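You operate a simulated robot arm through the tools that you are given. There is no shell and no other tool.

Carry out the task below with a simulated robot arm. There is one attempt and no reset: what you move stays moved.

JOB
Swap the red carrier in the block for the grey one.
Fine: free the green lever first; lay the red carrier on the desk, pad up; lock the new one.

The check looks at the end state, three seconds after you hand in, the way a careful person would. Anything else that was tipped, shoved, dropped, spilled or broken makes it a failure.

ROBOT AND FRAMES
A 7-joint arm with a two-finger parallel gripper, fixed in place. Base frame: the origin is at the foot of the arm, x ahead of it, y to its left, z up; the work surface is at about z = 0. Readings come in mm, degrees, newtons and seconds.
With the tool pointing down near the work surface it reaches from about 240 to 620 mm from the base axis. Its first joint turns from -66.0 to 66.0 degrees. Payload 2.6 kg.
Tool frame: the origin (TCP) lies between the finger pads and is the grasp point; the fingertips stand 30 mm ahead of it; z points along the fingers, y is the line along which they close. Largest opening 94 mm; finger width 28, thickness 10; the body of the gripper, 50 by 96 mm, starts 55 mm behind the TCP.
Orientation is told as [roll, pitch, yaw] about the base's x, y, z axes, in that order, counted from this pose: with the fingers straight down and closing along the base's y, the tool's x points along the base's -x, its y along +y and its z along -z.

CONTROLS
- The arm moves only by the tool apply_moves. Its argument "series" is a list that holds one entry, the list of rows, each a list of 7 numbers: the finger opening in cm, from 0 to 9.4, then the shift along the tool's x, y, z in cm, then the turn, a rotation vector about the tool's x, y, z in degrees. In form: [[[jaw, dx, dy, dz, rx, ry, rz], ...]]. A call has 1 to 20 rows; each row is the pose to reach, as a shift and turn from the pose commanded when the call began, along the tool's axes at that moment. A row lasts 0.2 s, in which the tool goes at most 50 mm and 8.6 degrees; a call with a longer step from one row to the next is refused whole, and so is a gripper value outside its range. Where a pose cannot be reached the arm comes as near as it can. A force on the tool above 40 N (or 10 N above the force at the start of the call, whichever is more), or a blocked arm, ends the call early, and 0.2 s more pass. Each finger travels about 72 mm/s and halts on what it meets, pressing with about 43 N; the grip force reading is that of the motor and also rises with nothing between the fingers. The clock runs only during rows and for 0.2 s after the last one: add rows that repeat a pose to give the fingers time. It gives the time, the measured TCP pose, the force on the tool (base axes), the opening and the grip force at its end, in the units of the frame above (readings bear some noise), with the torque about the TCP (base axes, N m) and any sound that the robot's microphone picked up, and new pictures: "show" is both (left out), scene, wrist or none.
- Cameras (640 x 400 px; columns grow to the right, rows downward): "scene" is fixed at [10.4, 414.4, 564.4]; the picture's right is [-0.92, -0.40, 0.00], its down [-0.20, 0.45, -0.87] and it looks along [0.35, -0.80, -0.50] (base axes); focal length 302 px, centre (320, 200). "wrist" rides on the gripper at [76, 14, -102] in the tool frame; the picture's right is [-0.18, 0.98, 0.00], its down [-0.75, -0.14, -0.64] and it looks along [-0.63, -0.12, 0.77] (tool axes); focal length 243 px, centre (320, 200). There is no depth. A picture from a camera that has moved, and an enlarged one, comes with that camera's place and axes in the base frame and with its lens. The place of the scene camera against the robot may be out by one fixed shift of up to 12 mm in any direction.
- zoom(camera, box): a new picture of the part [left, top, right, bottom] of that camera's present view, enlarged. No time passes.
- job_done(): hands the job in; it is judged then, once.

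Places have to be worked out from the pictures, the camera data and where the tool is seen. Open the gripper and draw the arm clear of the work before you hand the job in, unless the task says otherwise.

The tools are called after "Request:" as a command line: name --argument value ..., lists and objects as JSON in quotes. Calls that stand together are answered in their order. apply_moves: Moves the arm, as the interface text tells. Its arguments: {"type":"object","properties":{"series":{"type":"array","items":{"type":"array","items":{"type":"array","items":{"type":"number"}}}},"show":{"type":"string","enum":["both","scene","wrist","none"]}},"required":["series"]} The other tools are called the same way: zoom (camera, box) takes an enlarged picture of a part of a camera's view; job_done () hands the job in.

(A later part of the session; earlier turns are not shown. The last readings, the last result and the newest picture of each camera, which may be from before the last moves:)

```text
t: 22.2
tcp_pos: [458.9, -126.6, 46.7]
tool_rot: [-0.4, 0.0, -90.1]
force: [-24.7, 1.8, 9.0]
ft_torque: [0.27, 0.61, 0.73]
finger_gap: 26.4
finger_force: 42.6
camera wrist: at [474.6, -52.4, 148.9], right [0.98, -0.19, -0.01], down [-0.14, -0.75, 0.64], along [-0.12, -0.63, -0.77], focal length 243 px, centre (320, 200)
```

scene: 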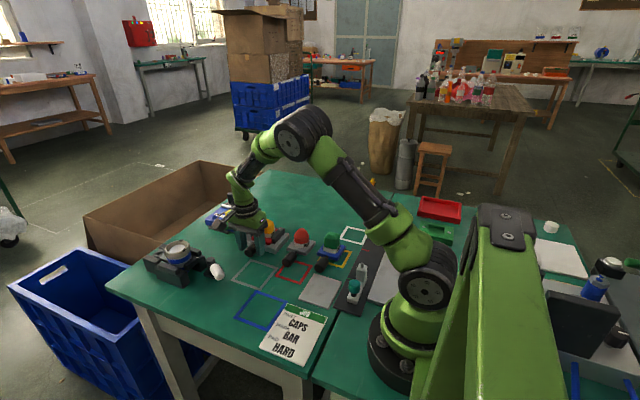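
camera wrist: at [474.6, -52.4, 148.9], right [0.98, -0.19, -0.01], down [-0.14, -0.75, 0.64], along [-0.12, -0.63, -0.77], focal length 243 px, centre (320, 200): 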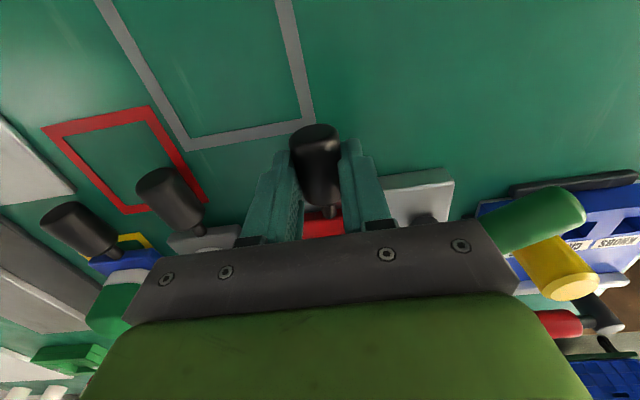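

Gripped, but the arm is about 3 mm off in x (25 N side load). I relieve that and then pull 8 mm out in +y as a test.

Request:
apply_moves --series '[[[1, 0, -0.15, 0, 0, 0, 0], [1, 0, -0.3, 0, 0, 0, 0], [1, 0, -0.3, 0, 0, 0, 0]]]' --show "none"

Request:
apply_moves --series '[[[1, 0.2, 0, 0, 0, 0, 0], [1, 0.4, 0, 0, 0, 0, 0], [1, 0.6, 0, 0, 0, 0, 0], [1, 0.8, 0, 0, 0, 0, 0], [1, 0.8, 0, 0, 0, 0, 0]]]' --show "wrist"

```text
t: 23.0
tcp_pos: [461.0, -126.1, 48.6]
tool_rot: [0.1, 0.0, -89.9]
force: [-0.2, 0.2, -2.1]
ft_torque: [0.12, -0.01, 0.03]
finger_gap: 23.8
finger_force: 43.1
```

```text
t: 24.2
tcp_pos: [458.6, -119.6, 48.4]
tool_rot: [-0.1, 0.0, -90.0]
force: [1.3, -0.7, -2.0]
ft_torque: [0.1, 0.0, -0.01]
finger_gap: 26.5
finger_force: 42.9
camera wrist: at [472.2, -44.8, 150.6], right [0.98, -0.18, 0.0], down [-0.14, -0.75, 0.64], along [-0.12, -0.63, -0.77], focal length 243 px, centre (320, 200)
```

wrist: 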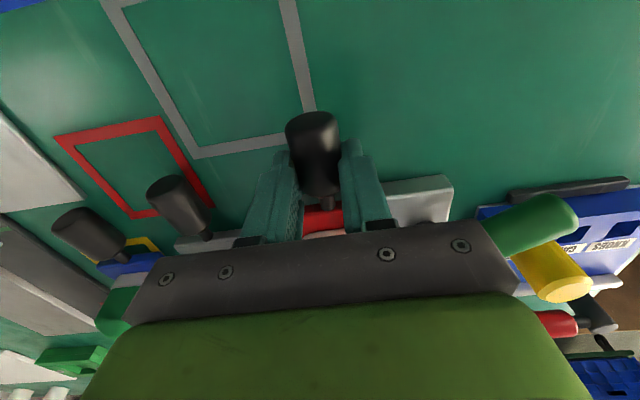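

Request:
zoom --camera "wrist" --box '[220, 80, 420, 240]'

Request:
zoom --camera "scene" --box '[220, 200, 300, 260]'

```text
2.50 times, centred on (320, 160) of wrist
camera zoom: at [472.2, -44.8, 150.6], right [0.98, -0.18, 0.0], down [-0.14, -0.75, 0.64], along [-0.12, -0.63, -0.77], focal length 606 px, centre (320, 300)
```

zoom: 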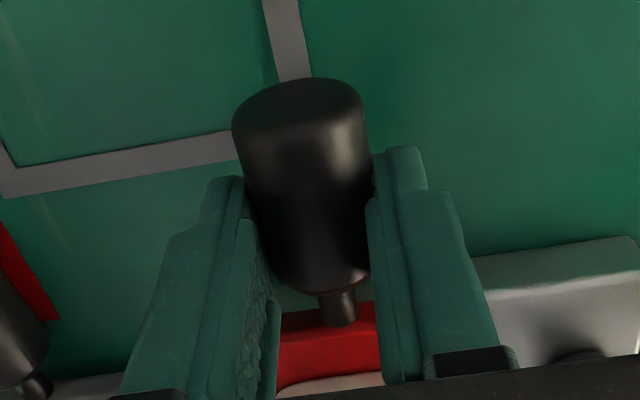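

```text
6.67 times, centred on (260, 230) of scene
camera zoom: at [10.4, 414.4, 564.4], right [-0.92, -0.4, 0.0], down [-0.2, 0.45, -0.87], along [0.35, -0.8, -0.5], focal length 2014 px, centre (720, 0)
```

zoom: 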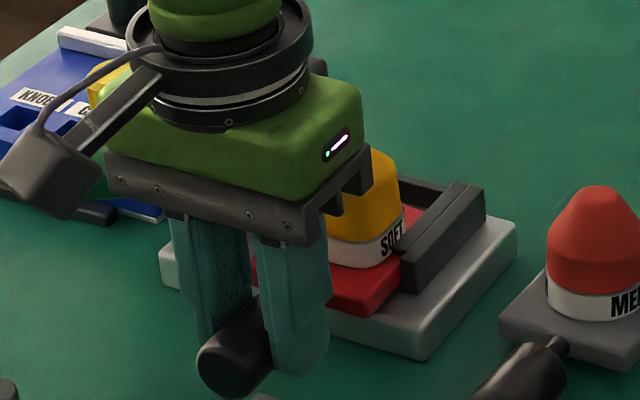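

The carrier follows with almost no resistance, so it is free. I keep pulling straight out another 30 mm.

Request:
apply_moves --series '[[[1, 0.5, 0, 0, 0, 0, 0], [1, 1, 0, 0, 0, 0, 0], [1, 1.5, 0, 0, 0, 0, 0], [1, 2, 0, 0, 0, 0, 0], [1, 2.5, 0, 0, 0, 0, 0], [1, 3, 0, 0, 0, 0, 0], [1, 3, 0, 0, 0, 0, 0]]]'

Request:
zoom --camera "wrist" --box '[220, 60, 460, 240]'

Request:
zoom --camera "scene" --box '[210, 200, 310, 275]'

```text
t: 25.8
tcp_pos: [458.2, -89.7, 47.0]
tool_rot: [-0.1, -0.1, -90.1]
force: [-0.7, 0.1, -2.8]
ft_torque: [0.1, 0.01, 0.0]
finger_gap: 26.5
finger_force: 42.9
camera wrist: at [471.6, -14.8, 150.4], right [0.98, -0.18, 0.0], down [-0.14, -0.75, 0.64], along [-0.12, -0.63, -0.77], focal length 243 px, centre (320, 200)
```

scene: 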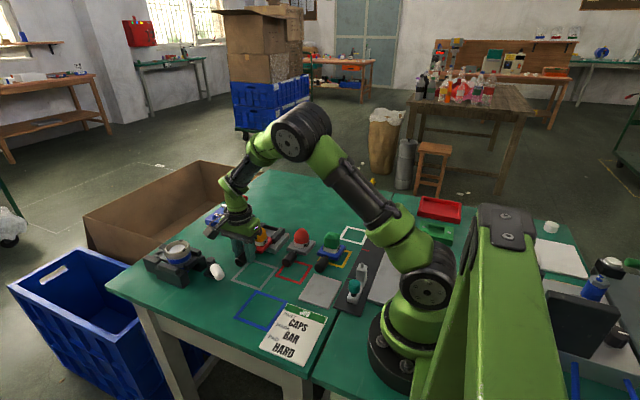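
wrist: 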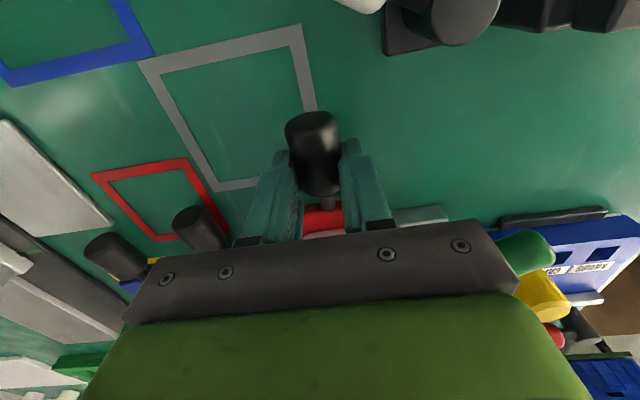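

```text
2.22 times, centred on (340, 150) of wrist
camera zoom: at [471.6, -14.8, 150.4], right [0.98, -0.18, 0.0], down [-0.14, -0.75, 0.64], along [-0.12, -0.63, -0.77], focal length 539 px, centre (276, 311)
```

zoom: 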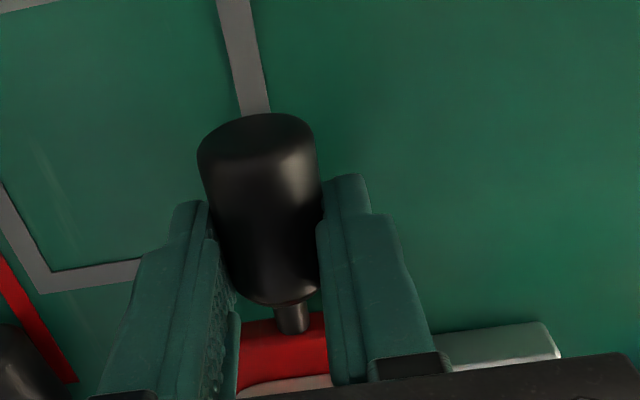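

```text
5.33 times, centred on (260, 238) of scene
camera zoom: at [10.4, 414.4, 564.4], right [-0.92, -0.4, 0.0], down [-0.2, 0.45, -0.87], along [0.35, -0.8, -0.5], focal length 1612 px, centre (640, 0)
```

zoom: 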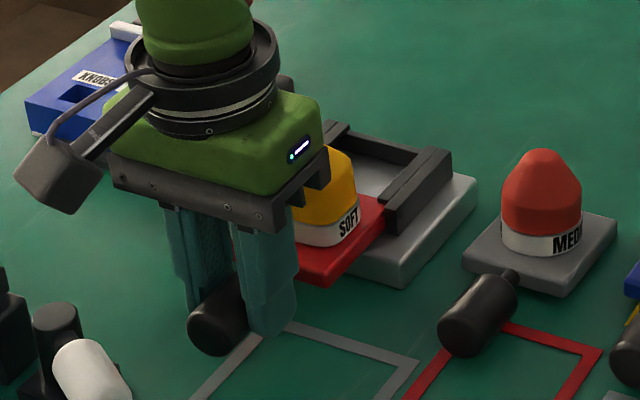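

Sliding out cleanly. I pull another 28 mm (65 mm in total), stopping before the white lever of the neighbouring fixture, and check that the plate is clear of the rails.

Request:
apply_moves --series '[[[1, 0.5, 0, 0, 0, 0, 0], [1, 1, 0, 0, 0, 0, 0], [1, 1.5, 0, 0, 0, 0, 0], [1, 2, 0, 0, 0, 0, 0], [1, 2.5, 0, 0, 0, 0, 0], [1, 2.8, 0, 0, 0, 0, 0], [1, 2.8, 0, 0, 0, 0, 0]]]'

Request:
zoom --camera "wrist" --box '[220, 0, 540, 240]'

Request:
zoom --camera "scene" --box '[210, 200, 310, 275]'

```text
t: 27.4
tcp_pos: [458.2, -62.2, 47.5]
tool_rot: [-0.1, 0.1, -89.9]
force: [0.0, 0.1, -2.5]
ft_torque: [0.13, 0.01, 0.01]
finger_gap: 26.5
finger_force: 43.4
camera wrist: at [472.0, 13.0, 150.6], right [0.98, -0.18, 0.0], down [-0.14, -0.75, 0.64], along [-0.12, -0.63, -0.77], focal length 243 px, centre (320, 200)
```

scene: 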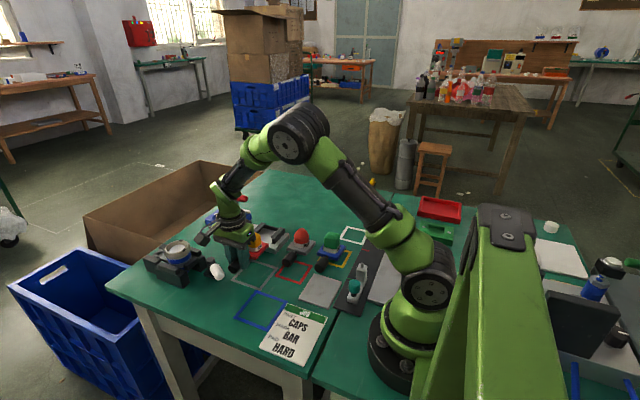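
wrist: 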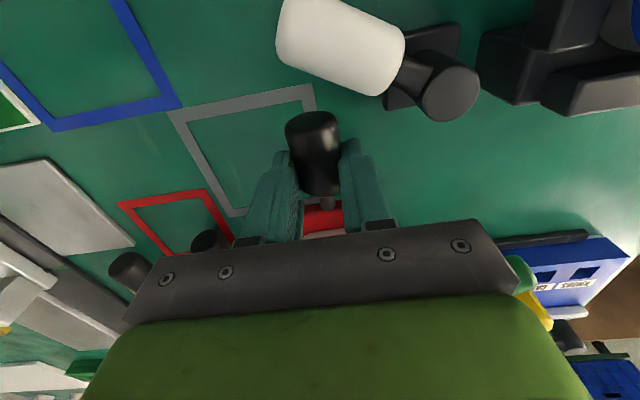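

```text
1.67 times, centred on (380, 120) of wrist
camera zoom: at [472.0, 13.0, 150.6], right [0.98, -0.18, 0.0], down [-0.14, -0.75, 0.64], along [-0.12, -0.63, -0.77], focal length 404 px, centre (220, 333)
```

zoom: 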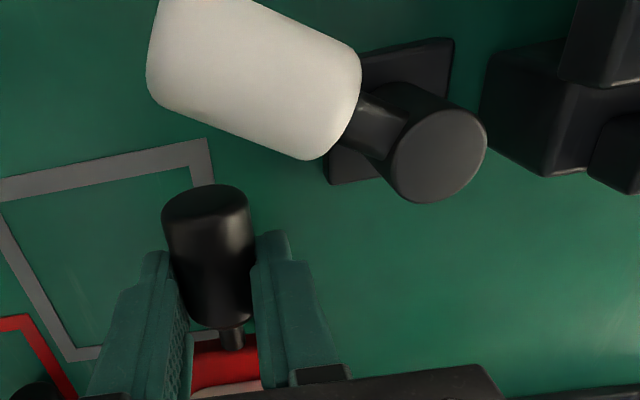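

```text
5.33 times, centred on (260, 238) of scene
camera zoom: at [10.4, 414.4, 564.4], right [-0.92, -0.4, 0.0], down [-0.2, 0.45, -0.87], along [0.35, -0.8, -0.5], focal length 1612 px, centre (640, 0)
```

zoom: 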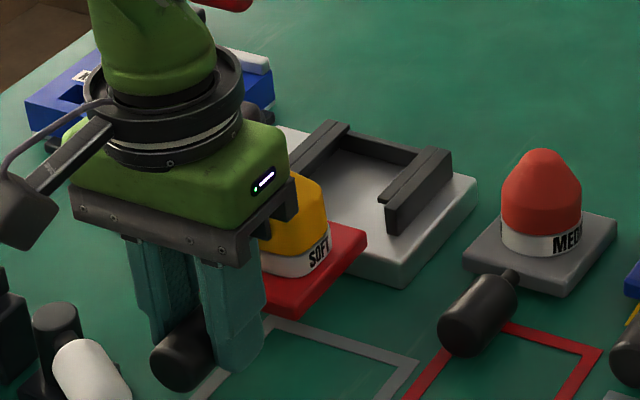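

The red plate is past the rail ends. I add a few mm more pull, lift 45 mm, and check the hold.

Request:
apply_moves --series '[[[1, 0.3, 0, 0, 0, 0, 0], [1, 0.6, 0, 0, 0, 0, 0], [1, 0.6, 0, -0.8, 0, 0, 0], [1, 0.6, 0, -1.8, 0, 0, 0], [1, 0.6, 0, -3, 0, 0, 0], [1, 0.6, 0, -4.5, 0, 0, 0], [1, 0.6, 0, -4.5, 0, 0, 0]]]'

Request:
zoom --camera "scene" --box '[200, 190, 320, 280]'

Request:
zoom --camera "wrist" --box '[160, 0, 480, 240]'

```text
t: 29.0
tcp_pos: [458.9, -56.3, 93.2]
tool_rot: [0.0, 0.0, -90.0]
force: [-0.3, -0.8, -2.1]
ft_torque: [0.1, -0.03, -0.01]
finger_gap: 26.6
finger_force: 42.3
camera wrist: at [472.4, 19.1, 195.3], right [0.98, -0.18, 0.0], down [-0.14, -0.75, 0.64], along [-0.12, -0.63, -0.77], focal length 243 px, centre (320, 200)
```

scene: 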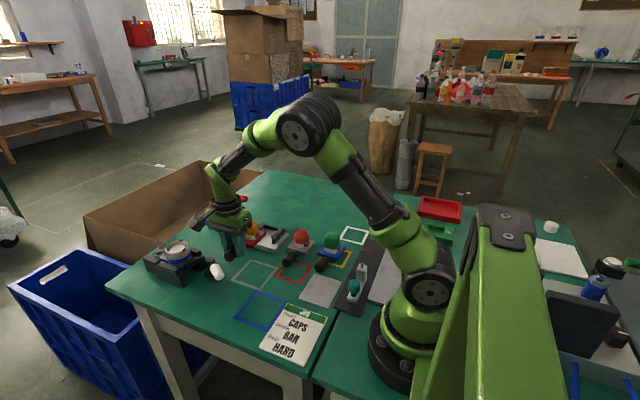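
wrist: 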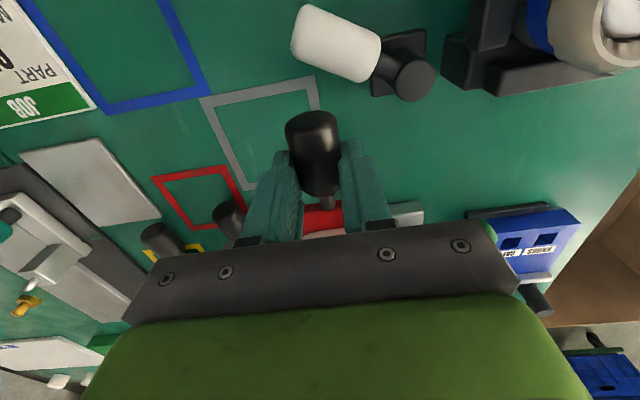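

```text
4.44 times, centred on (260, 235) of scene
camera zoom: at [10.4, 414.4, 564.4], right [-0.92, -0.4, 0.0], down [-0.2, 0.45, -0.87], along [0.35, -0.8, -0.5], focal length 1343 px, centre (587, 44)
```

zoom: 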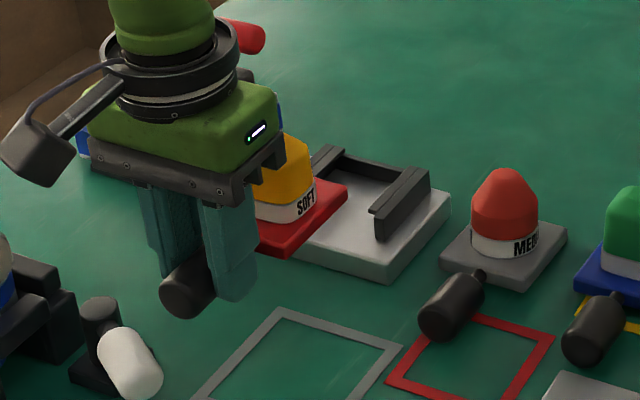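

```text
1.67 times, centred on (320, 120) of wrist
camera zoom: at [472.4, 19.1, 195.3], right [0.98, -0.18, 0.0], down [-0.14, -0.75, 0.64], along [-0.12, -0.63, -0.77], focal length 404 px, centre (320, 333)
```

zoom: 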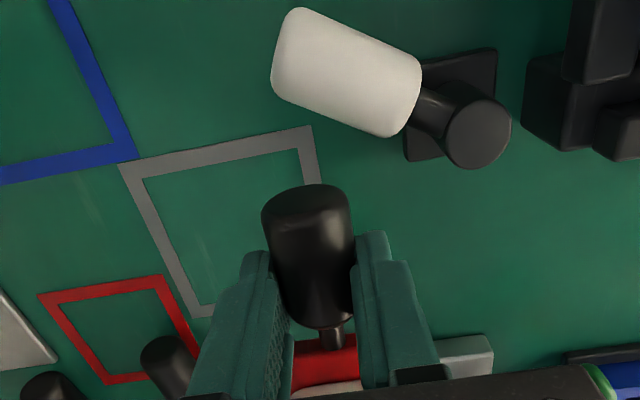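

It is held level at about 60 mm above the desk. The open space at the grey outline, centred about (416,-70), is clear. I carry the red carrier there with TCP at (408,-6).

Request:
apply_moves --series '[[[1, 0.5, -1, 0, 0, 0, 0], [1, 1.5, -2, 0, 0, 0, 0], [1, 2.5, -3, 0, 0, 0, 0], [1, 3.5, -4, 0, 0, 0, 0], [1, 4.5, -5.1, 0, 0, 0, 0], [1, 5.0, -5.1, 0, 0, 0, 0], [1, 5.0, -5.1, 1.5, 0, 0, 0], [1, 5.0, -5.1, 3, 0, 0, 0], [1, 5.0, -5.1, 4, 0, 0, 0], [1, 5.0, -5.1, 4, 0, 0, 0]]]'

Request:
zoom --camera "scene" --box '[200, 190, 320, 290]'

Request:
zoom --camera "wrist" --box '[160, 0, 480, 240]'

```text
t: 31.2
tcp_pos: [407.4, -5.4, 53.2]
tool_rot: [-0.1, -0.1, -90.0]
force: [-0.5, 0.0, -1.2]
ft_torque: [0.11, 0.02, 0.04]
finger_gap: 26.9
finger_force: 43.4
camera wrist: at [421.8, 69.6, 155.2], right [0.98, -0.18, 0.0], down [-0.14, -0.75, 0.64], along [-0.12, -0.63, -0.77], focal length 243 px, centre (320, 200)
```

scene: 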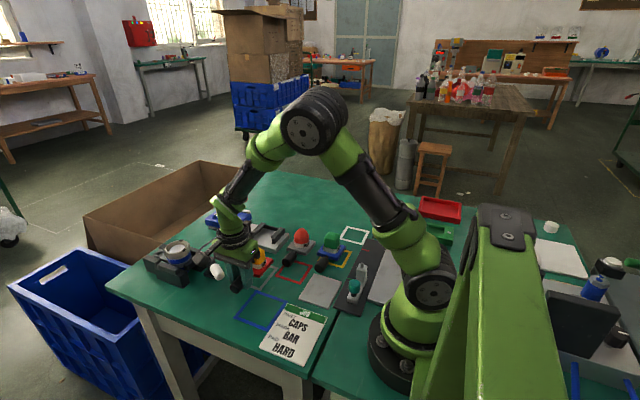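
wrist: 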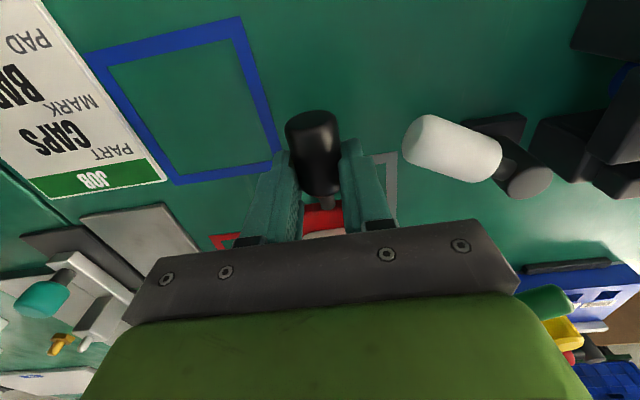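

```text
4.00 times, centred on (260, 240) of scene
camera zoom: at [10.4, 414.4, 564.4], right [-0.92, -0.4, 0.0], down [-0.2, 0.45, -0.87], along [0.35, -0.8, -0.5], focal length 1209 px, centre (560, 40)
```

zoom: 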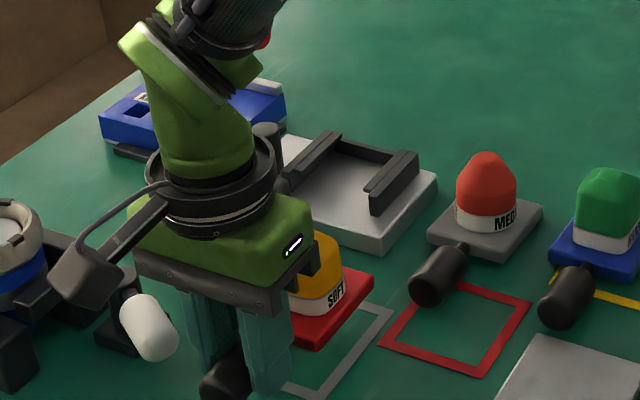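

```text
1.67 times, centred on (320, 120) of wrist
camera zoom: at [421.8, 69.6, 155.2], right [0.98, -0.18, 0.0], down [-0.14, -0.75, 0.64], along [-0.12, -0.63, -0.77], focal length 404 px, centre (320, 333)
```

zoom: 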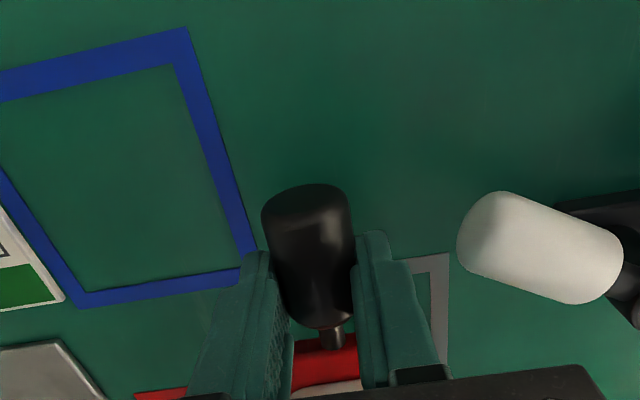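

The white lever has good clearance. The carrier bottom should be about 20 mm above the desk, so I lower gently in small steps and watch for contact.

Request:
apply_moves --series '[[[1, 0, 0, 0.4, 0, 0, 0], [1, 0, 0, 0.8, 0, 0, 0], [1, 0, 0, 1.2, 0, 0, 0], [1, 0, 0, 1.5, 0, 0, 0], [1, 0, 0, 1.5, 0, 0, 0]]]' --show "none"

Request:
apply_moves --series '[[[1, 0, 0, 0.1, 0, 0, 0], [1, 0, 0, 0.2, 0, 0, 0], [1, 0, 0, 0.2, 0, 0, 0]]]'

Request:
zoom --camera "scene" --box '[220, 210, 320, 290]'

```text
t: 32.4
tcp_pos: [408.7, -6.8, 38.7]
tool_rot: [-0.2, 0.0, -90.0]
force: [0.3, 0.6, -1.4]
ft_torque: [0.08, 0.02, 0.04]
finger_gap: 26.5
finger_force: 43.3
```

```text
t: 33.2
tcp_pos: [409.6, -6.9, 36.4]
tool_rot: [0.0, 0.0, -90.0]
force: [1.0, -0.1, -2.4]
ft_torque: [0.1, 0.06, 0.01]
finger_gap: 26.7
finger_force: 43.4
camera wrist: at [421.7, 69.1, 139.1], right [0.98, -0.18, 0.0], down [-0.14, -0.75, 0.64], along [-0.12, -0.63, -0.77], focal length 243 px, centre (320, 200)
```

scene: 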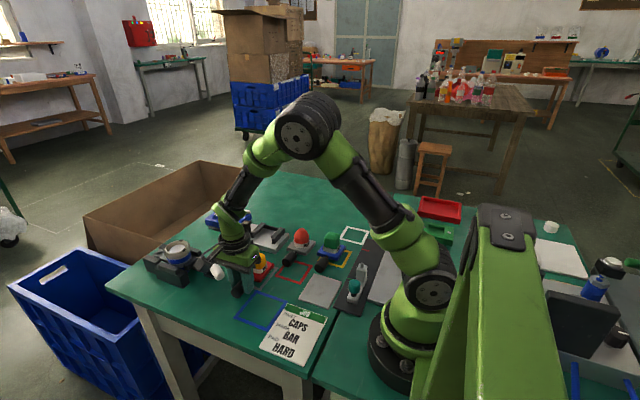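
wrist: 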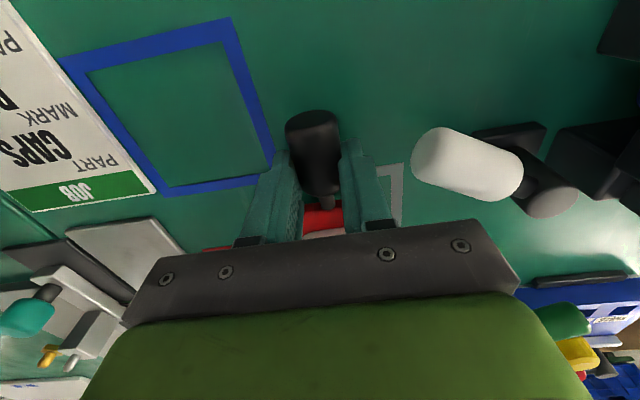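

```text
5.00 times, centred on (270, 250) of scene
camera zoom: at [10.4, 414.4, 564.4], right [-0.92, -0.4, 0.0], down [-0.2, 0.45, -0.87], along [0.35, -0.8, -0.5], focal length 1511 px, centre (570, -50)
```

zoom: 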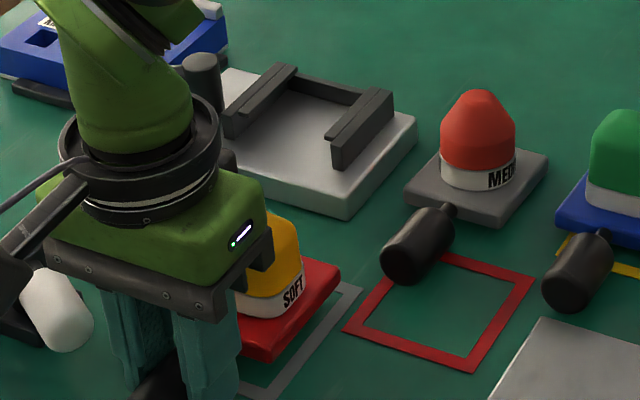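

No contact yet, so I continue in 2 mm increments.

Request:
apply_moves --series '[[[1, 0, 0, 0.1, 0, 0, 0], [1, 0, 0, 0.2, 0, 0, 0], [1, 0, 0, 0.2, 0, 0, 0]]]' --show "none"

Request:
apply_moves --series '[[[1, 0, 0, 0.1, 0, 0, 0], [1, 0, 0, 0.15, 0, 0, 0], [1, 0, 0, 0.15, 0, 0, 0]]]'

Request:
zoom --camera "scene" --box '[220, 210, 320, 290]'

```text
t: 34.0
tcp_pos: [408.3, -5.6, 33.7]
tool_rot: [-0.1, 0.1, -90.0]
force: [-0.4, 0.4, -1.3]
ft_torque: [0.08, 0.01, 0.02]
finger_gap: 26.5
finger_force: 43.6
```

```text
t: 34.8
tcp_pos: [407.6, -6.0, 32.6]
tool_rot: [0.0, 0.0, -90.0]
force: [0.0, -0.7, -0.6]
ft_torque: [0.09, -0.06, 0.03]
finger_gap: 26.7
finger_force: 42.7
camera wrist: at [421.6, 69.3, 135.5], right [0.98, -0.18, 0.0], down [-0.14, -0.75, 0.64], along [-0.12, -0.63, -0.77], focal length 243 px, centre (320, 200)
```

scene: 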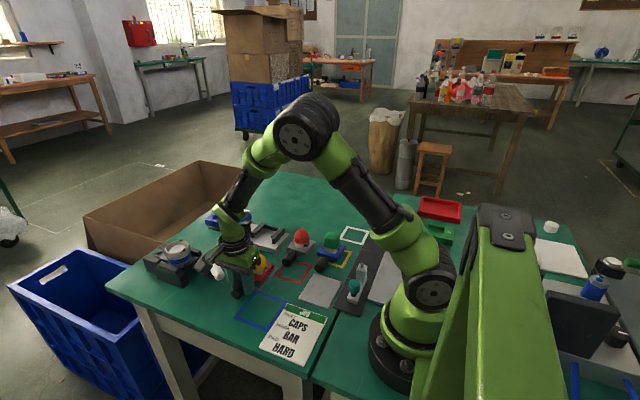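
wrist: 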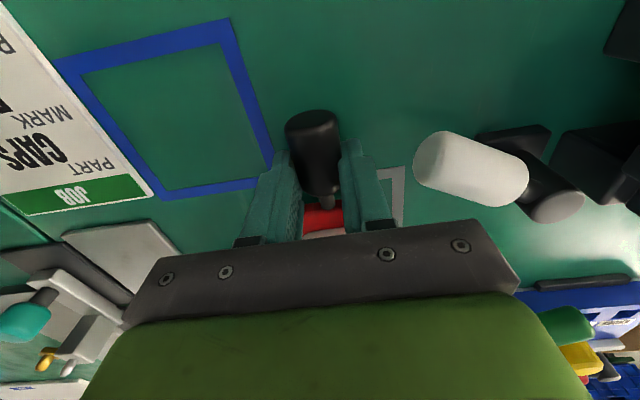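

```text
5.00 times, centred on (270, 250) of scene
camera zoom: at [10.4, 414.4, 564.4], right [-0.92, -0.4, 0.0], down [-0.2, 0.45, -0.87], along [0.35, -0.8, -0.5], focal length 1511 px, centre (570, -50)
```

zoom: 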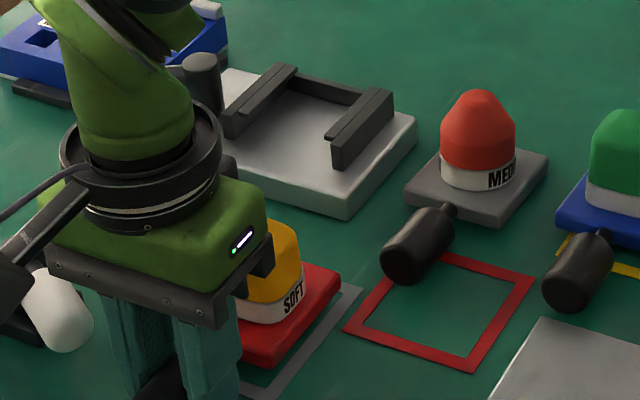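

Fingertips are about 2.5 mm above the desk. I go 2 mm lower, still watching force.

Request:
apply_moves --series '[[[1, 0, 0, 0.1, 0, 0, 0], [1, 0, 0, 0.2, 0, 0, 0], [1, 0, 0, 0.2, 0, 0, 0]]]' --show "none"

Request:
zoom --camera "scene" --box '[230, 230, 300, 290]'

```text
t: 35.6
tcp_pos: [409.6, -6.0, 32.5]
tool_rot: [0.2, -0.1, -90.0]
force: [-5.0, 1.6, 30.4]
ft_torque: [0.02, 0.01, 0.11]
finger_gap: 26.8
finger_force: 42.9
```

```text
6.67 times, centred on (265, 260) of scene
camera zoom: at [10.2, 414.4, 564.4], right [-0.92, -0.4, 0.0], down [-0.2, 0.45, -0.87], along [0.35, -0.8, -0.5], focal length 2014 px, centre (687, -200)
```

zoom: 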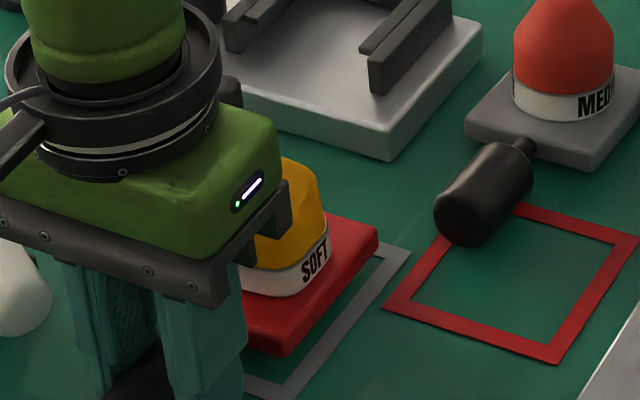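

Contact of 30 N with almost no torque means the fingertips are touching the desk, with the carrier at most a mm or two off it. I back off 1 mm and open the jaws slowly.

Request:
apply_moves --series '[[[1, 0, 0, -0.1, 0, 0, 0], [1, 0, 0, -0.1, 0, 0, 0], [2.6, 0, 0, -0.1, 0, 0, 0], [3, 0, 0, -0.1, 0, 0, 0], [3.6, 0, 0, -0.1, 0, 0, 0], [4.2, 0, 0, -0.1, 0, 0, 0], [4.2, 0, 0, -0.1, 0, 0, 0]]]'

Request:
zoom --camera "scene" --box '[220, 210, 320, 290]'

Request:
zoom --camera "wrist" --box '[220, 80, 420, 240]'

```text
t: 37.2
tcp_pos: [407.4, -5.9, 31.6]
tool_rot: [-0.1, -0.1, -90.0]
force: [0.1, -0.1, 0.7]
ft_torque: [-0.04, 0.01, 0.01]
finger_gap: 42.1
finger_force: 0.0
camera wrist: at [421.1, 68.8, 134.2], right [0.98, -0.18, 0.0], down [-0.14, -0.75, 0.64], along [-0.12, -0.63, -0.77], focal length 243 px, centre (320, 200)
```

scene: 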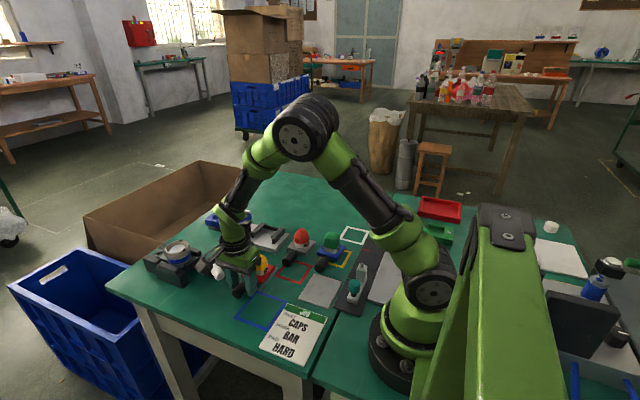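
wrist: 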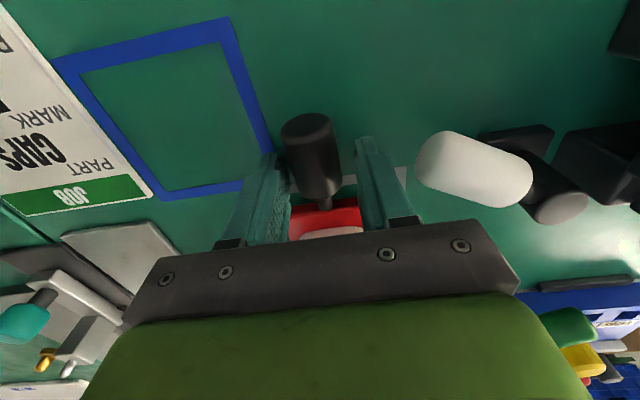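

```text
5.00 times, centred on (270, 250) of scene
camera zoom: at [10.4, 414.4, 564.4], right [-0.92, -0.4, 0.0], down [-0.2, 0.45, -0.87], along [0.35, -0.8, -0.5], focal length 1511 px, centre (570, -50)
```

zoom: 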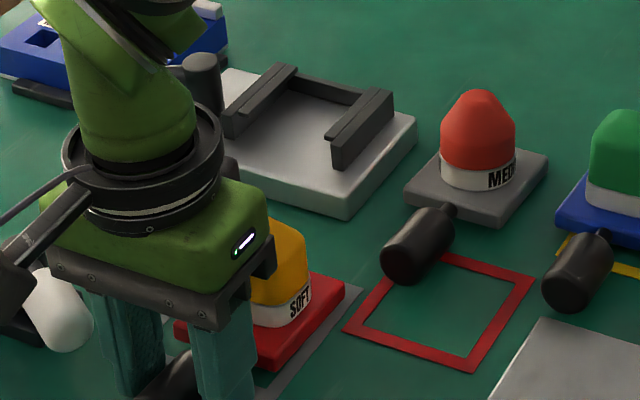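

```text
2.50 times, centred on (320, 160) of wrist
camera zoom: at [421.1, 68.8, 134.2], right [0.98, -0.18, 0.0], down [-0.14, -0.75, 0.64], along [-0.12, -0.63, -0.77], focal length 606 px, centre (320, 300)
```

zoom: 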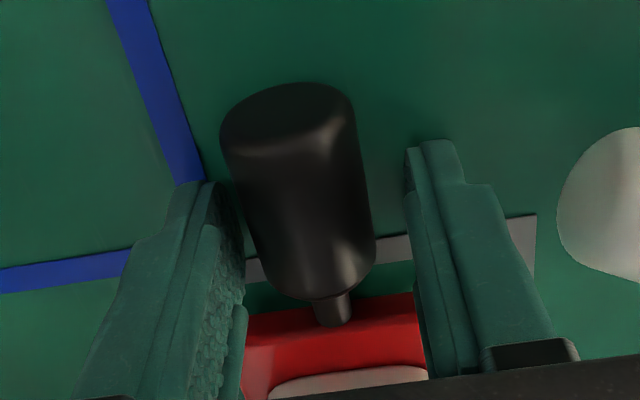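

The red carrier rests on the desk, pad up. I open a bit more, then rise straight up.

Request:
apply_moves --series '[[[5.2, 0, 0, 0, 0, 0, 0], [5.2, 0, 0, 0, 0, 0, 0], [5.2, 0, 0, -1, 0, 0, 0], [5.2, 0, 0, -3, 0, 0, 0], [5.2, 0, 0, -6, 0, 0, 0], [5.2, 0, 0, -10, 0, 0, 0], [5.2, 0, 0, -13, 0, 0, 0], [5.2, 0, 0, -13, 0, 0, 0]]]'

Request:
zoom --camera "scene" --box '[190, 190, 350, 300]'

Request:
zoom --camera "wrist" --box '[160, 0, 480, 240]'

```text
t: 39.0
tcp_pos: [408.2, -6.5, 163.1]
tool_rot: [-0.1, -0.1, -90.1]
force: [0.9, -0.8, 0.8]
ft_torque: [0.03, 0.01, -0.01]
finger_gap: 52.1
finger_force: 0.0
camera wrist: at [422.0, 68.9, 265.8], right [0.98, -0.18, 0.0], down [-0.14, -0.75, 0.64], along [-0.12, -0.63, -0.77], focal length 243 px, centre (320, 200)
```

scene: 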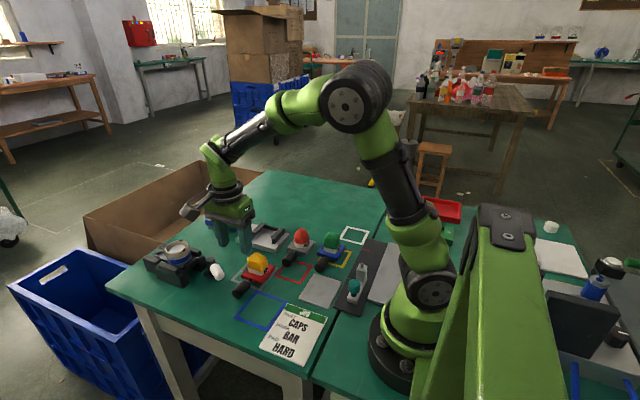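
wrist: 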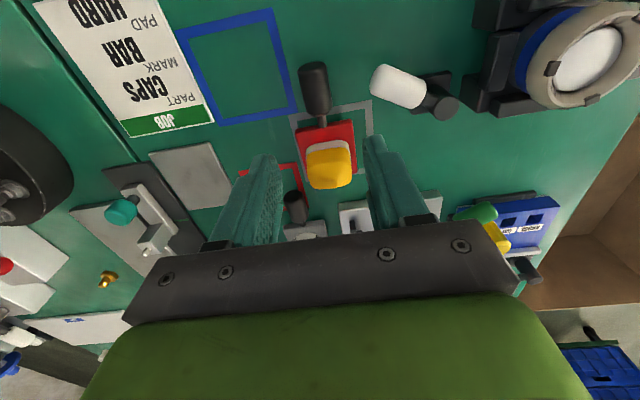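

```text
3.64 times, centred on (270, 245) of scene
camera zoom: at [10.4, 414.4, 564.4], right [-0.92, -0.4, 0.0], down [-0.2, 0.45, -0.87], along [0.35, -0.8, -0.5], focal length 1099 px, centre (502, 36)
```

zoom: 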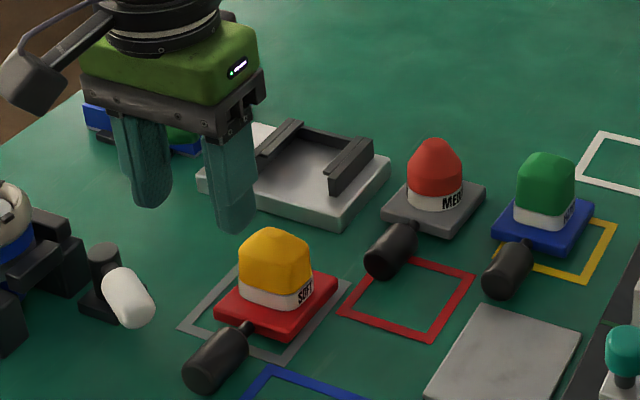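

```text
1.67 times, centred on (320, 120) of wrist
camera zoom: at [422.0, 68.9, 265.8], right [0.98, -0.18, 0.0], down [-0.14, -0.75, 0.64], along [-0.12, -0.63, -0.77], focal length 404 px, centre (320, 333)
```

zoom: 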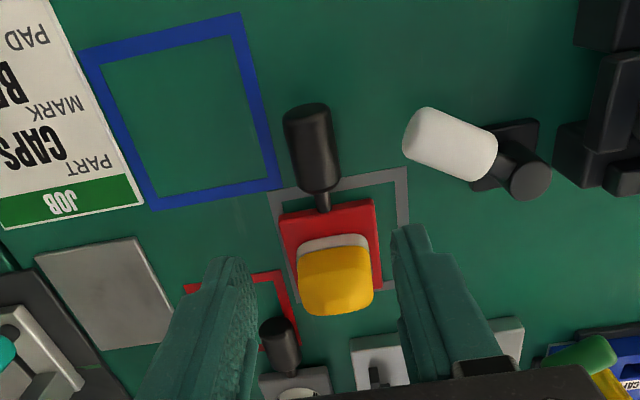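

The red carrier sits flat, pad up, in open space. I now fly above the grey carrier's handle, at about (348,-145), staying high.

Request:
apply_moves --series '[[[5.2, -3, -1.3, 0, 0, 0, 0], [5.2, -6, -2.6, 0, 0, 0, 0], [5.2, -9, -4, 0, 0, 0, 0], [5.2, -12, -5.3, 0, 0, 0, 0], [5.2, -13.85, -6, 0, 0, 0, 0], [5.2, -13.85, -6, 0, 0, 0, 0]]]'

Request:
zoom --camera "wrist" --box '[160, 0, 480, 240]'

```text
t: 40.4
tcp_pos: [347.1, -143.0, 160.1]
tool_rot: [-0.1, -0.1, -90.0]
force: [0.4, 0.2, -0.6]
ft_torque: [0.0, 0.02, 0.0]
finger_gap: 52.0
finger_force: 0.1
camera wrist: at [360.7, -68.3, 262.9], right [0.98, -0.18, 0.0], down [-0.14, -0.75, 0.64], along [-0.12, -0.63, -0.77], focal length 243 px, centre (320, 200)
```

scene: 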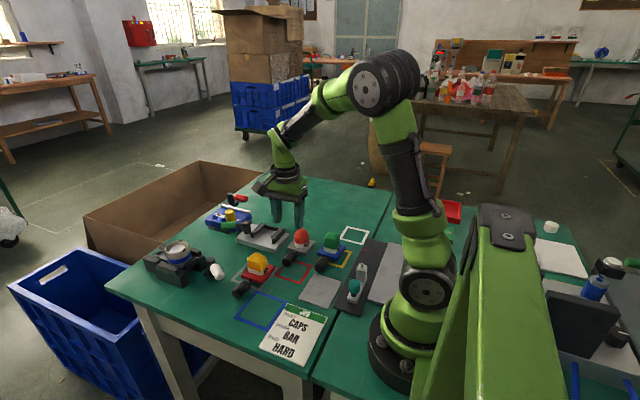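
wrist: 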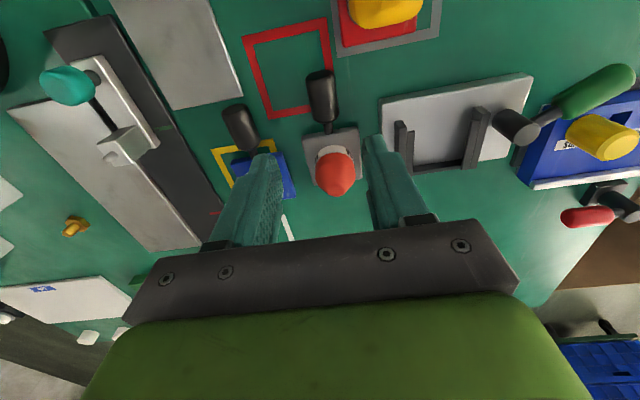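

```text
1.67 times, centred on (320, 120) of wrist
camera zoom: at [360.7, -68.3, 262.9], right [0.98, -0.18, 0.0], down [-0.14, -0.75, 0.64], along [-0.12, -0.63, -0.77], focal length 404 px, centre (320, 333)
```

zoom: 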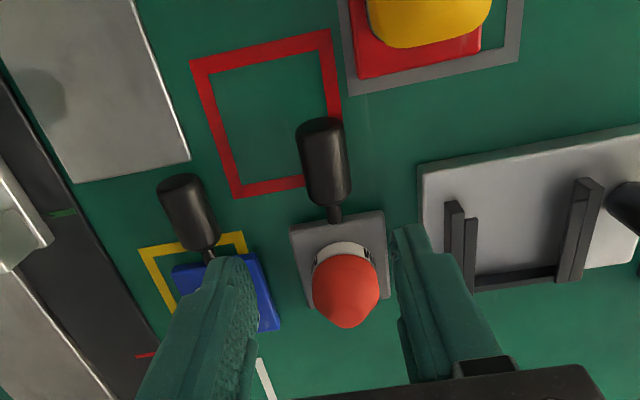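

The grey handle is centred near x≈347 and y≈-143, square to the tool. I descend to TCP z≈36, with fingertips just above the desk.

Request:
apply_moves --series '[[[5.2, 0, 0, 4, 0, 0, 0], [5.2, 0, 0, 8, 0, 0, 0], [5.2, 0, 0, 10.5, 0, 0, 0], [5.2, 0, 0, 12, 0, 0, 0], [5.2, 0, 0, 12.4, 0, 0, 0], [5.2, 0, 0, 12.4, 0, 0, 0]]]'

Request:
zoom --camera "wrist" --box '[220, 80, 420, 240]'

Request:
zoom --camera "scene" --box '[230, 190, 350, 280]'

```text
t: 41.8
tcp_pos: [346.7, -144.3, 37.1]
tool_rot: [-0.1, 0.0, -90.0]
force: [-0.5, 0.2, 0.4]
ft_torque: [0.0, -0.02, -0.02]
finger_gap: 52.0
finger_force: 0.1
camera wrist: at [360.6, -70.1, 139.5], right [0.98, -0.18, 0.0], down [-0.14, -0.75, 0.64], along [-0.12, -0.63, -0.77], focal length 243 px, centre (320, 200)
```

scene: 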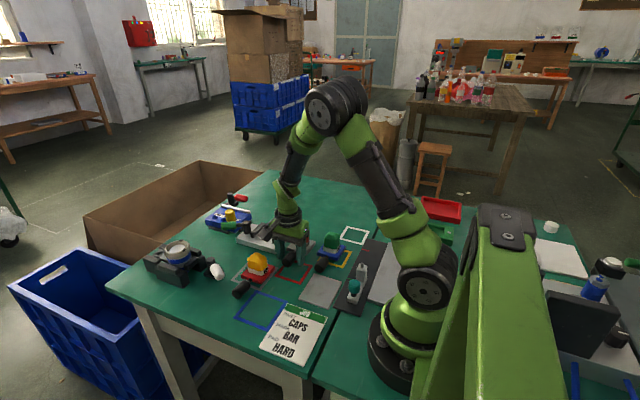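
wrist: 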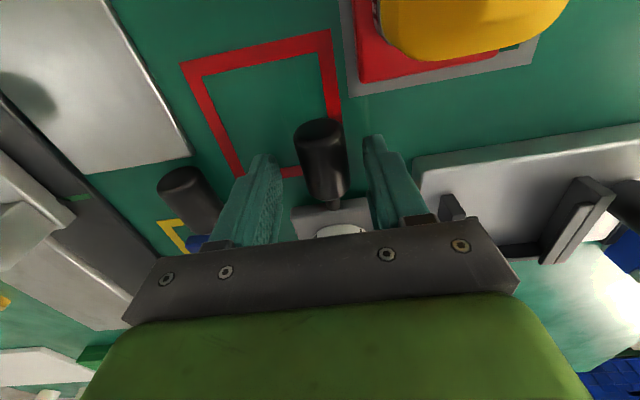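

```text
2.50 times, centred on (320, 160) of wrist
camera zoom: at [360.6, -70.1, 139.5], right [0.98, -0.18, 0.0], down [-0.14, -0.75, 0.64], along [-0.12, -0.63, -0.77], focal length 606 px, centre (320, 300)
```

zoom: 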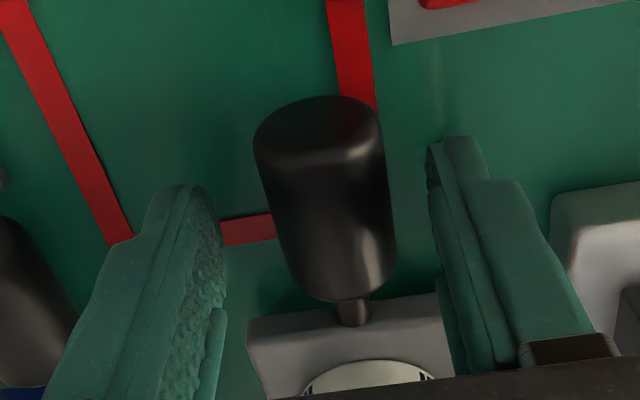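

```text
4.44 times, centred on (290, 235) of scene
camera zoom: at [10.4, 414.4, 564.4], right [-0.92, -0.4, 0.0], down [-0.2, 0.45, -0.87], along [0.35, -0.8, -0.5], focal length 1343 px, centre (453, 44)
```

zoom: 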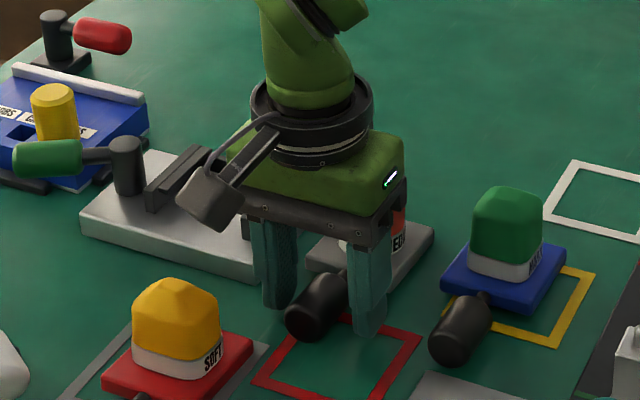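

The handle is about 4 mm to the +x side of centre, so I shift, lower 2 mm and close.

Request:
apply_moves --series '[[[5.2, 0, 0.2, 0.1, 0, 0, 0], [5.2, 0, 0.35, 0.2, 0, 0, 0], [4, 0, 0.35, 0.2, 0, 0, 0], [3.2, 0, 0.35, 0.2, 0, 0, 0], [2.6, 0, 0.35, 0.2, 0, 0, 0], [2, 0, 0.35, 0.2, 0, 0, 0], [1, 0, 0.35, 0.2, 0, 0, 0], [1, 0, 0.35, 0.2, 0, 0, 0]]]'

Request:
zoom --camera "wrist" --box '[220, 80, 420, 240]'

```text
t: 43.6
tcp_pos: [350.5, -145.8, 35.0]
tool_rot: [-0.1, 0.0, -89.9]
force: [-0.1, 0.0, -0.3]
ft_torque: [0.09, 0.02, -0.01]
finger_gap: 26.3
finger_force: 43.4
camera wrist: at [364.3, -69.8, 137.3], right [0.98, -0.18, 0.0], down [-0.14, -0.75, 0.64], along [-0.12, -0.63, -0.77], focal length 243 px, centre (320, 200)
```

scene: 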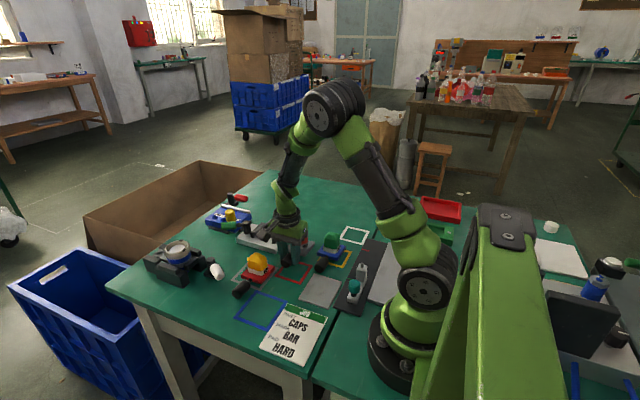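
wrist: 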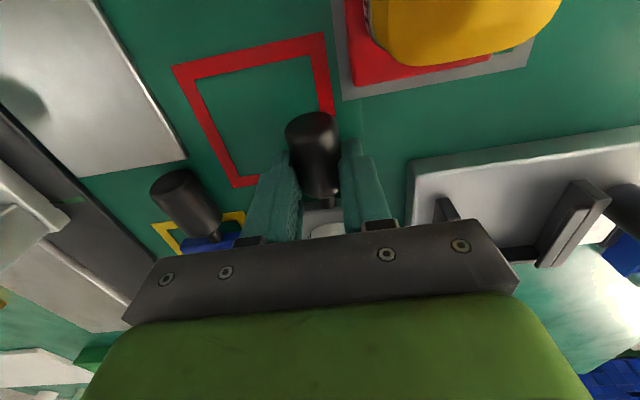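

```text
2.50 times, centred on (320, 160) of wrist
camera zoom: at [364.3, -69.8, 137.3], right [0.98, -0.18, 0.0], down [-0.14, -0.75, 0.64], along [-0.12, -0.63, -0.77], focal length 606 px, centre (320, 300)
```

zoom: 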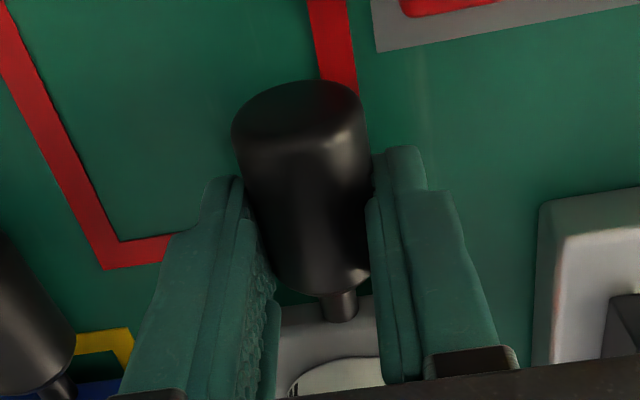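

The grip matches the one I had on the red carrier. I lift 100 mm and check that it hangs level.

Request:
apply_moves --series '[[[1, 0, 0, -0.5, 0, 0, 0], [1, 0, 0, -1.5, 0, 0, 0], [1, 0, 0, -3, 0, 0, 0], [1, 0, 0, -5, 0, 0, 0], [1, 0, 0, -7, 0, 0, 0], [1, 0, 0, -9, 0, 0, 0], [1, 0, 0, -10, 0, 0, 0], [1, 0, 0, -10, 0, 0, 0]]]'

Request:
zoom --camera "scene" --box '[220, 150, 360, 270]'

Request:
zoom --camera "wrist" --box '[220, 80, 420, 240]'

```text
t: 45.4
tcp_pos: [352.6, -144.0, 135.1]
tool_rot: [-0.2, 0.0, -90.0]
force: [-0.5, 0.5, -1.5]
ft_torque: [0.09, -0.06, 0.01]
finger_gap: 26.7
finger_force: 42.9
camera wrist: at [365.9, -69.4, 238.1], right [0.98, -0.18, 0.0], down [-0.14, -0.75, 0.64], along [-0.12, -0.63, -0.77], focal length 243 px, centre (320, 200)
```

scene: 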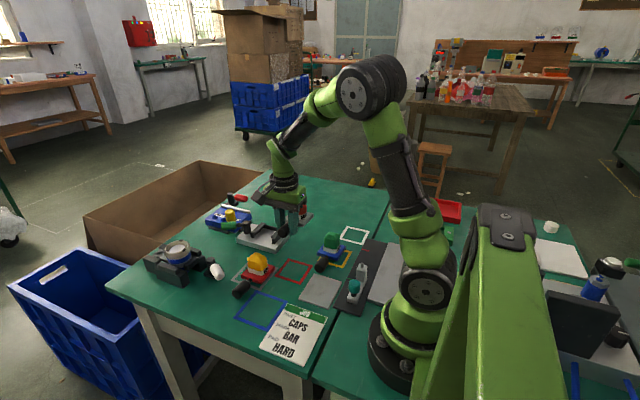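
wrist: 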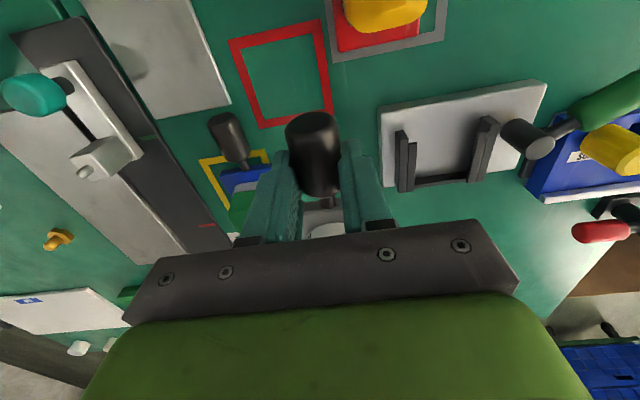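

```text
3.33 times, centred on (290, 210) of scene
camera zoom: at [10.4, 414.4, 564.4], right [-0.92, -0.4, 0.0], down [-0.2, 0.45, -0.87], along [0.35, -0.8, -0.5], focal length 1007 px, centre (420, 167)
```

zoom: 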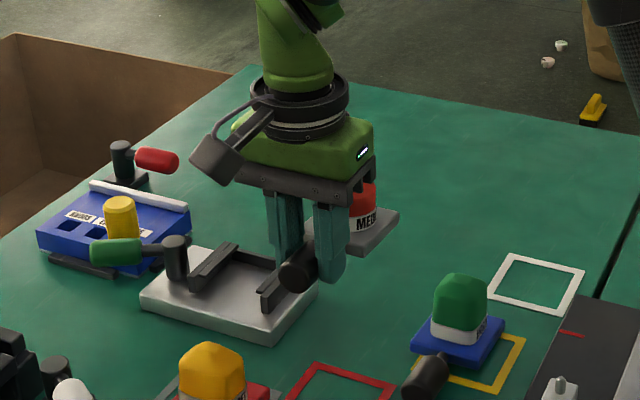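

```text
2.50 times, centred on (320, 160) of wrist
camera zoom: at [365.9, -69.4, 238.1], right [0.98, -0.18, 0.0], down [-0.14, -0.75, 0.64], along [-0.12, -0.63, -0.77], focal length 606 px, centre (320, 300)
```

zoom: 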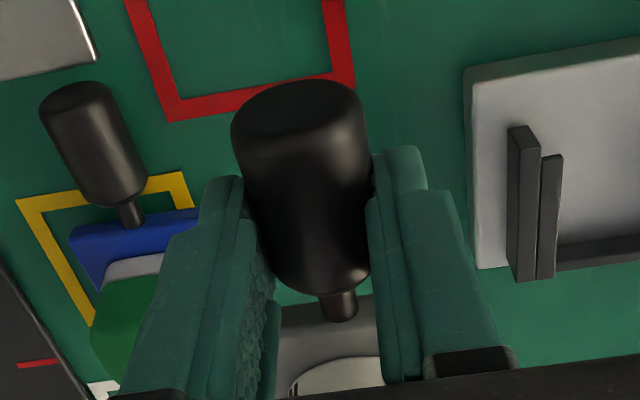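

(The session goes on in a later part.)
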